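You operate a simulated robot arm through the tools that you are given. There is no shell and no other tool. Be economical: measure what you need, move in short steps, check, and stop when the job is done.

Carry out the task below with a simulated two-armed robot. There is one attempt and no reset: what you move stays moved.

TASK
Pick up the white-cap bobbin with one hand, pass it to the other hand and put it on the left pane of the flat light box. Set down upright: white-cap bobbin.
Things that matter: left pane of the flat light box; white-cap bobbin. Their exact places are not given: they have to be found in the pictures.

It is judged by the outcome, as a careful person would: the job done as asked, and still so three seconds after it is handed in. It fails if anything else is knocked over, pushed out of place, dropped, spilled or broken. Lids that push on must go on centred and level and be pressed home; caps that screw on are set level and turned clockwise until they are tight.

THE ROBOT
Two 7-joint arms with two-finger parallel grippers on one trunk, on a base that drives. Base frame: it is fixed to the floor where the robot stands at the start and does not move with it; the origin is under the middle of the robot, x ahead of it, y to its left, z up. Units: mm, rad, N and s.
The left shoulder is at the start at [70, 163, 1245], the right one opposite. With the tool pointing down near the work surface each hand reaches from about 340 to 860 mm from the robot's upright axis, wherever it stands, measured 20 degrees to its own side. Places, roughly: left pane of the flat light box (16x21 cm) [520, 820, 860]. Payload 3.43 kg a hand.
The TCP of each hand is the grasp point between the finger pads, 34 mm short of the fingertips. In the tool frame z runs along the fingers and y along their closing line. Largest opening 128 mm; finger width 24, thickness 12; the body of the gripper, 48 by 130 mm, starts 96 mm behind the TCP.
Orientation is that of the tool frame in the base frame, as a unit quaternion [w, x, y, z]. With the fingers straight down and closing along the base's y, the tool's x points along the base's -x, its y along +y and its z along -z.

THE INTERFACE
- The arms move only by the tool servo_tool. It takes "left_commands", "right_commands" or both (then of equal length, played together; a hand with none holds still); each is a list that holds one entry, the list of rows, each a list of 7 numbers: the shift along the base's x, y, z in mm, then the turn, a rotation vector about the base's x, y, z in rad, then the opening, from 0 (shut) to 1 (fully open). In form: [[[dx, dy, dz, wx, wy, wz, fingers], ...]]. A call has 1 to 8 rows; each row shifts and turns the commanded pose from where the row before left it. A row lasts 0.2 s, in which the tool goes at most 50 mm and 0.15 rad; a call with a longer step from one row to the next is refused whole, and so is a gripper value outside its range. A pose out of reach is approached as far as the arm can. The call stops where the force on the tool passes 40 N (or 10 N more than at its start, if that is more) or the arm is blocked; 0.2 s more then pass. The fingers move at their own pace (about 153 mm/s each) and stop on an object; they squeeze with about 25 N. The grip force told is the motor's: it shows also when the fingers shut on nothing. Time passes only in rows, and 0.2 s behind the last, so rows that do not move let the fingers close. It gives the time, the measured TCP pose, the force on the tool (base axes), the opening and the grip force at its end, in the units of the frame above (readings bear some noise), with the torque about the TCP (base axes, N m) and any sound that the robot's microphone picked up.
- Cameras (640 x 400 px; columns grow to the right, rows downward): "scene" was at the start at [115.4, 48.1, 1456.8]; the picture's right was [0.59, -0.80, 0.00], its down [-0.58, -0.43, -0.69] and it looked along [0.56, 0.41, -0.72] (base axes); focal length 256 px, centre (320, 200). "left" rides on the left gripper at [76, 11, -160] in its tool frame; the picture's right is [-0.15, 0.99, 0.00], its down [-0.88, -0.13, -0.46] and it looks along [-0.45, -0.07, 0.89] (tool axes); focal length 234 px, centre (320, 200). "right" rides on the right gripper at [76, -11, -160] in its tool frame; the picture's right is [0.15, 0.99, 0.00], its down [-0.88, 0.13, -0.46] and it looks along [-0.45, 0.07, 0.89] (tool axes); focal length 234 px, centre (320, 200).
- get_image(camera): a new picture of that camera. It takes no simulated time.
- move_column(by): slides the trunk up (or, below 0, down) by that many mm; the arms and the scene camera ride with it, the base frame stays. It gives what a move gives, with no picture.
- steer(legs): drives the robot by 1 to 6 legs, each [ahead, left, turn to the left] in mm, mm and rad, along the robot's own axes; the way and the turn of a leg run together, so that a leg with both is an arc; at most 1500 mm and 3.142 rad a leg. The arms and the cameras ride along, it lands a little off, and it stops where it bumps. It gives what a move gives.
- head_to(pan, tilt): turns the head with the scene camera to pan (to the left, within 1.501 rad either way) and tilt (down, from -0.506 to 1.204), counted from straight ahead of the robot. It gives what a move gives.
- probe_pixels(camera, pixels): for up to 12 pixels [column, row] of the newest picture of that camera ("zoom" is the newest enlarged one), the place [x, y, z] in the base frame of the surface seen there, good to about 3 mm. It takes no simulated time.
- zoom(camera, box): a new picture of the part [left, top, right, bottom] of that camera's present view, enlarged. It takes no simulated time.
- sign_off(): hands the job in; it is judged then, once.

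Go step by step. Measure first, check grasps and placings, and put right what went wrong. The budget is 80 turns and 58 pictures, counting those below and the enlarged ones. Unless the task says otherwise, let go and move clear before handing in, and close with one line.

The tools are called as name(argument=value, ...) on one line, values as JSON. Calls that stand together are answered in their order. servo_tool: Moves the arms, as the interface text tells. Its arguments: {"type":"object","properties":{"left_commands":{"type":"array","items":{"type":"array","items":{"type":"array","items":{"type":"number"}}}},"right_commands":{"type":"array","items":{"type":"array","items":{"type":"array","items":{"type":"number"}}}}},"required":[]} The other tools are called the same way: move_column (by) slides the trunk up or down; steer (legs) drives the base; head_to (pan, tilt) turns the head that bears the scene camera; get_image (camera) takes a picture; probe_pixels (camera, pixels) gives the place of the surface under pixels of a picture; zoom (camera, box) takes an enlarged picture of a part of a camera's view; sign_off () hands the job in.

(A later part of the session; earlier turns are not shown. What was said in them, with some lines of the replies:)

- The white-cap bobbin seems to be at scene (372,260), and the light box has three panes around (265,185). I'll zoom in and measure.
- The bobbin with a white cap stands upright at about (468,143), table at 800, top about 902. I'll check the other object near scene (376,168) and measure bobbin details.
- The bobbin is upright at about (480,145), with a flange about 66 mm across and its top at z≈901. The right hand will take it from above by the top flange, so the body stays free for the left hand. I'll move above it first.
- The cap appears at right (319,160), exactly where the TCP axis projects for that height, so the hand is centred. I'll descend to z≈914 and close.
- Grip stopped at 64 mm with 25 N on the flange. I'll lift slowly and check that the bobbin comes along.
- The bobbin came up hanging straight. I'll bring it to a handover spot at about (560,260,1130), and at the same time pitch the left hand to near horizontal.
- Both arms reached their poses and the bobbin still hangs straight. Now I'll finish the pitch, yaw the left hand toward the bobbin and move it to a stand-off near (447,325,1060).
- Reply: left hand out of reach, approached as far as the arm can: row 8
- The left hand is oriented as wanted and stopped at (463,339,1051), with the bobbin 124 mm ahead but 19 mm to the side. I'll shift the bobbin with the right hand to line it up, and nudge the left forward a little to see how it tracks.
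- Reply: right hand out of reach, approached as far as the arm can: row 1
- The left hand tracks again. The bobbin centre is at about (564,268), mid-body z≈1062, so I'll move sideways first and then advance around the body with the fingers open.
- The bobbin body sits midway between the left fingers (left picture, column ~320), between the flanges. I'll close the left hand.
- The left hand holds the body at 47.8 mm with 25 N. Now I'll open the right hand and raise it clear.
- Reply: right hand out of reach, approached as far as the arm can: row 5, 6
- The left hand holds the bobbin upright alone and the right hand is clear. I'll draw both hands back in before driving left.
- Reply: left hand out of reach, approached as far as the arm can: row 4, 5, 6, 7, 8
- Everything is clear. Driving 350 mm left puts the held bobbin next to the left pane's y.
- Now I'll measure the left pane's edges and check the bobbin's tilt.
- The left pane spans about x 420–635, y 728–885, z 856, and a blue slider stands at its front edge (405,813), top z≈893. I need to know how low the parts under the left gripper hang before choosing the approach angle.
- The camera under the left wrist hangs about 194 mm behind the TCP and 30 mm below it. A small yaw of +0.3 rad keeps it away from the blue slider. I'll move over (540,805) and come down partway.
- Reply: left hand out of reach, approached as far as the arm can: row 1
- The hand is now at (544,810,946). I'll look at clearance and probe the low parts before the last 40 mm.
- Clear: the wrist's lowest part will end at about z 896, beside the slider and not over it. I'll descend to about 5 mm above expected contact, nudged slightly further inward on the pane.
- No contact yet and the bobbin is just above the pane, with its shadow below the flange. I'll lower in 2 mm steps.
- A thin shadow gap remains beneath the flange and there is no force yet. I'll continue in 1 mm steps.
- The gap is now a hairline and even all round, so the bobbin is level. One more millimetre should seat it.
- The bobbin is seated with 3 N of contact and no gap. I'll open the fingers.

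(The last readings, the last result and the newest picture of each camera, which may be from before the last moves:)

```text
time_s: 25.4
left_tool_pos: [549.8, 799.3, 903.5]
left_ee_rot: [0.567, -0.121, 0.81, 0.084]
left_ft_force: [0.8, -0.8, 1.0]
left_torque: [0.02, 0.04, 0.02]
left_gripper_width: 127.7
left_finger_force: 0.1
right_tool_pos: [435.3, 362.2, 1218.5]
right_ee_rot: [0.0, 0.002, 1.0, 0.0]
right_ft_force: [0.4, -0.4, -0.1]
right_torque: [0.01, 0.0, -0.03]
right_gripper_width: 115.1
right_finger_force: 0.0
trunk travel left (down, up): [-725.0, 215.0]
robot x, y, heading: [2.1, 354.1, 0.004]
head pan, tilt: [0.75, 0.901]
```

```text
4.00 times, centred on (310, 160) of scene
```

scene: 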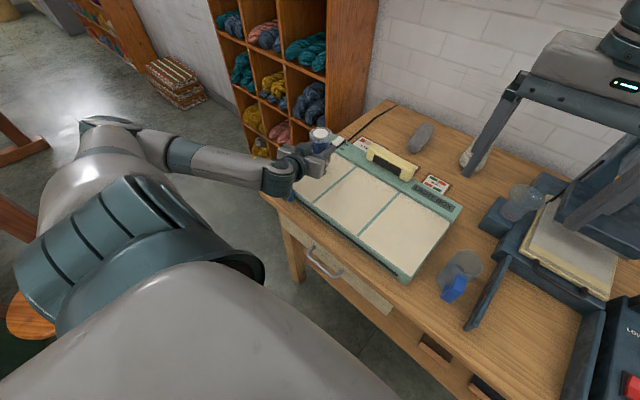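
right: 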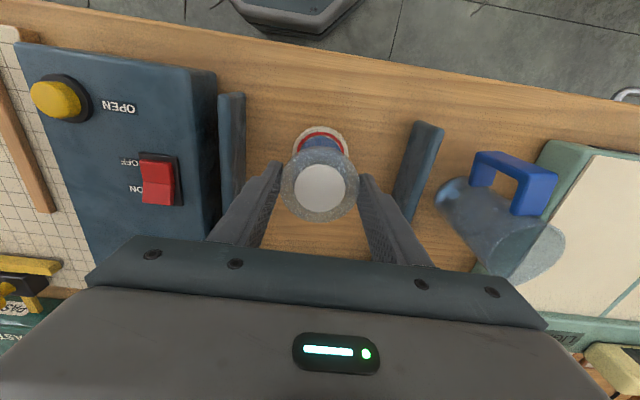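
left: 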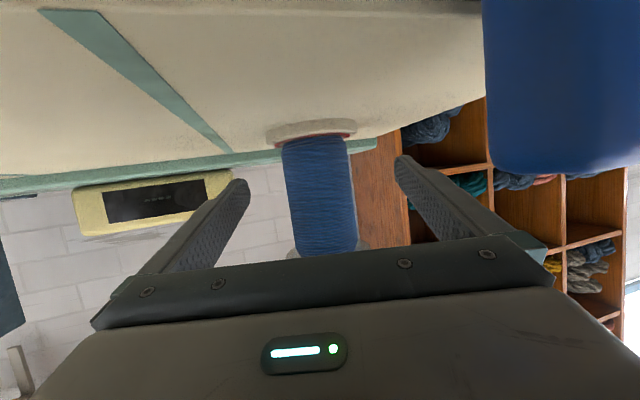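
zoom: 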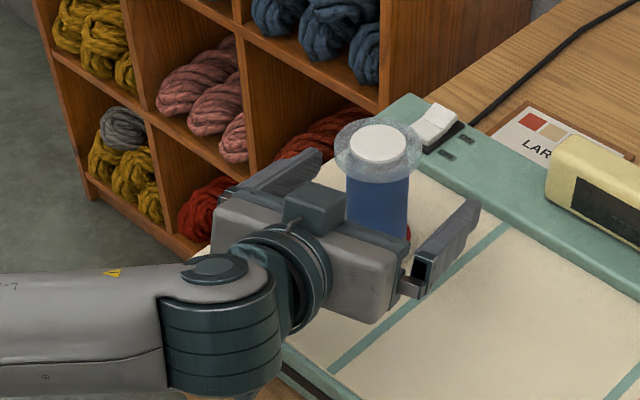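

The bobbin stands free with the fingers wide of the flange. I'll lift the left hand straight up until it is above the cap, and then back it off.

servo_tool(left_commands=[[[0, 0, 15, 0, 0, 0, 1], [0, 0, 25, 0, 0, 0, 1], [0, 0, 30, 0, 0, 0, 1], [0, 0, 30, 0, 0, 0, 1], [0, 0, 35, 0, 0, 0, 1], [0, 0, 35, 0, 0, 0, 1], [-10, -5, 20, 0, 0, 0, 1], [0, 0, 0, 0, 0, 0, 1]]])

get_image(camera="scene")

zoom(camera="scene", box=[250, 110, 370, 210])

```text
time_s: 27.2
left_tool_pos: [552.0, 798.0, 1091.5]
left_ee_rot: [0.567, -0.12, 0.81, 0.084]
left_ft_force: [-0.3, -0.1, 0.0]
left_torque: [0.0, 0.01, -0.02]
left_gripper_width: 128.1
left_finger_force: 0.1
left hand out of reach, approached as far as the arm can: row 7
right_tool_pos: [434.4, 362.4, 1219.3]
right_ee_rot: [-0.001, 0.002, 1.0, 0.001]
right_ft_force: [1.1, -0.4, 0.8]
right_torque: [0.01, -0.03, 0.0]
right_gripper_width: 115.2
right_finger_force: 0.0
trunk travel left (down, up): [-725.0, 215.0]
robot x, y, heading: [-0.5, 350.3, 0.002]
head pan, tilt: [0.75, 0.901]
```

```text
20 pictures are left
```

scene: 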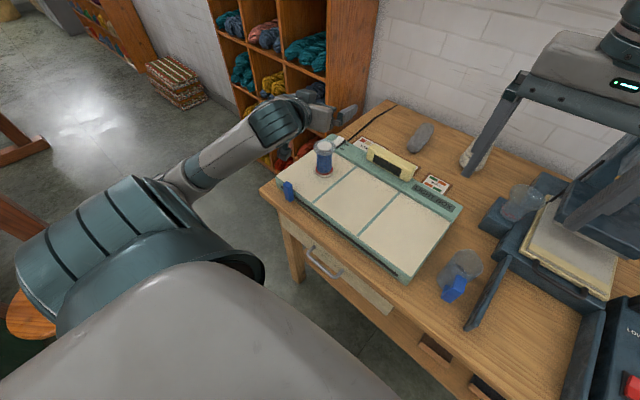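

```text
4.00 times, centred on (310, 160) of scene
```

zoom: 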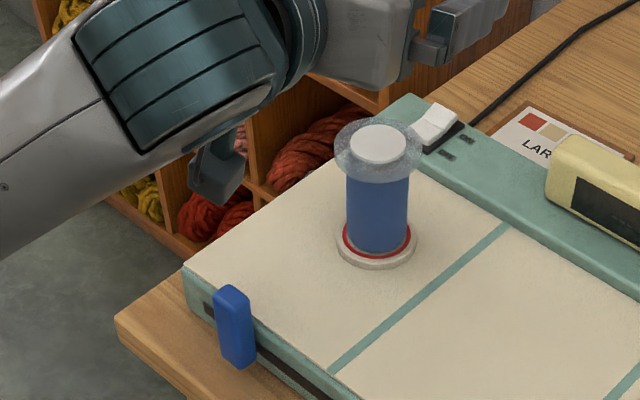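

The bobbin stands upright entirely on the left pane (zoom (376,200)), clear of the divider. The slider is in place, nothing else has been disturbed, and both hands are clear, so I'm handing in.

sign_off()

```text
The job is handed in.
```

The white-cap bobbin was picked up with the right hand, passed to the left, and set down upright on the left pane of the light box; nothing else was moved, and the job is handed in.
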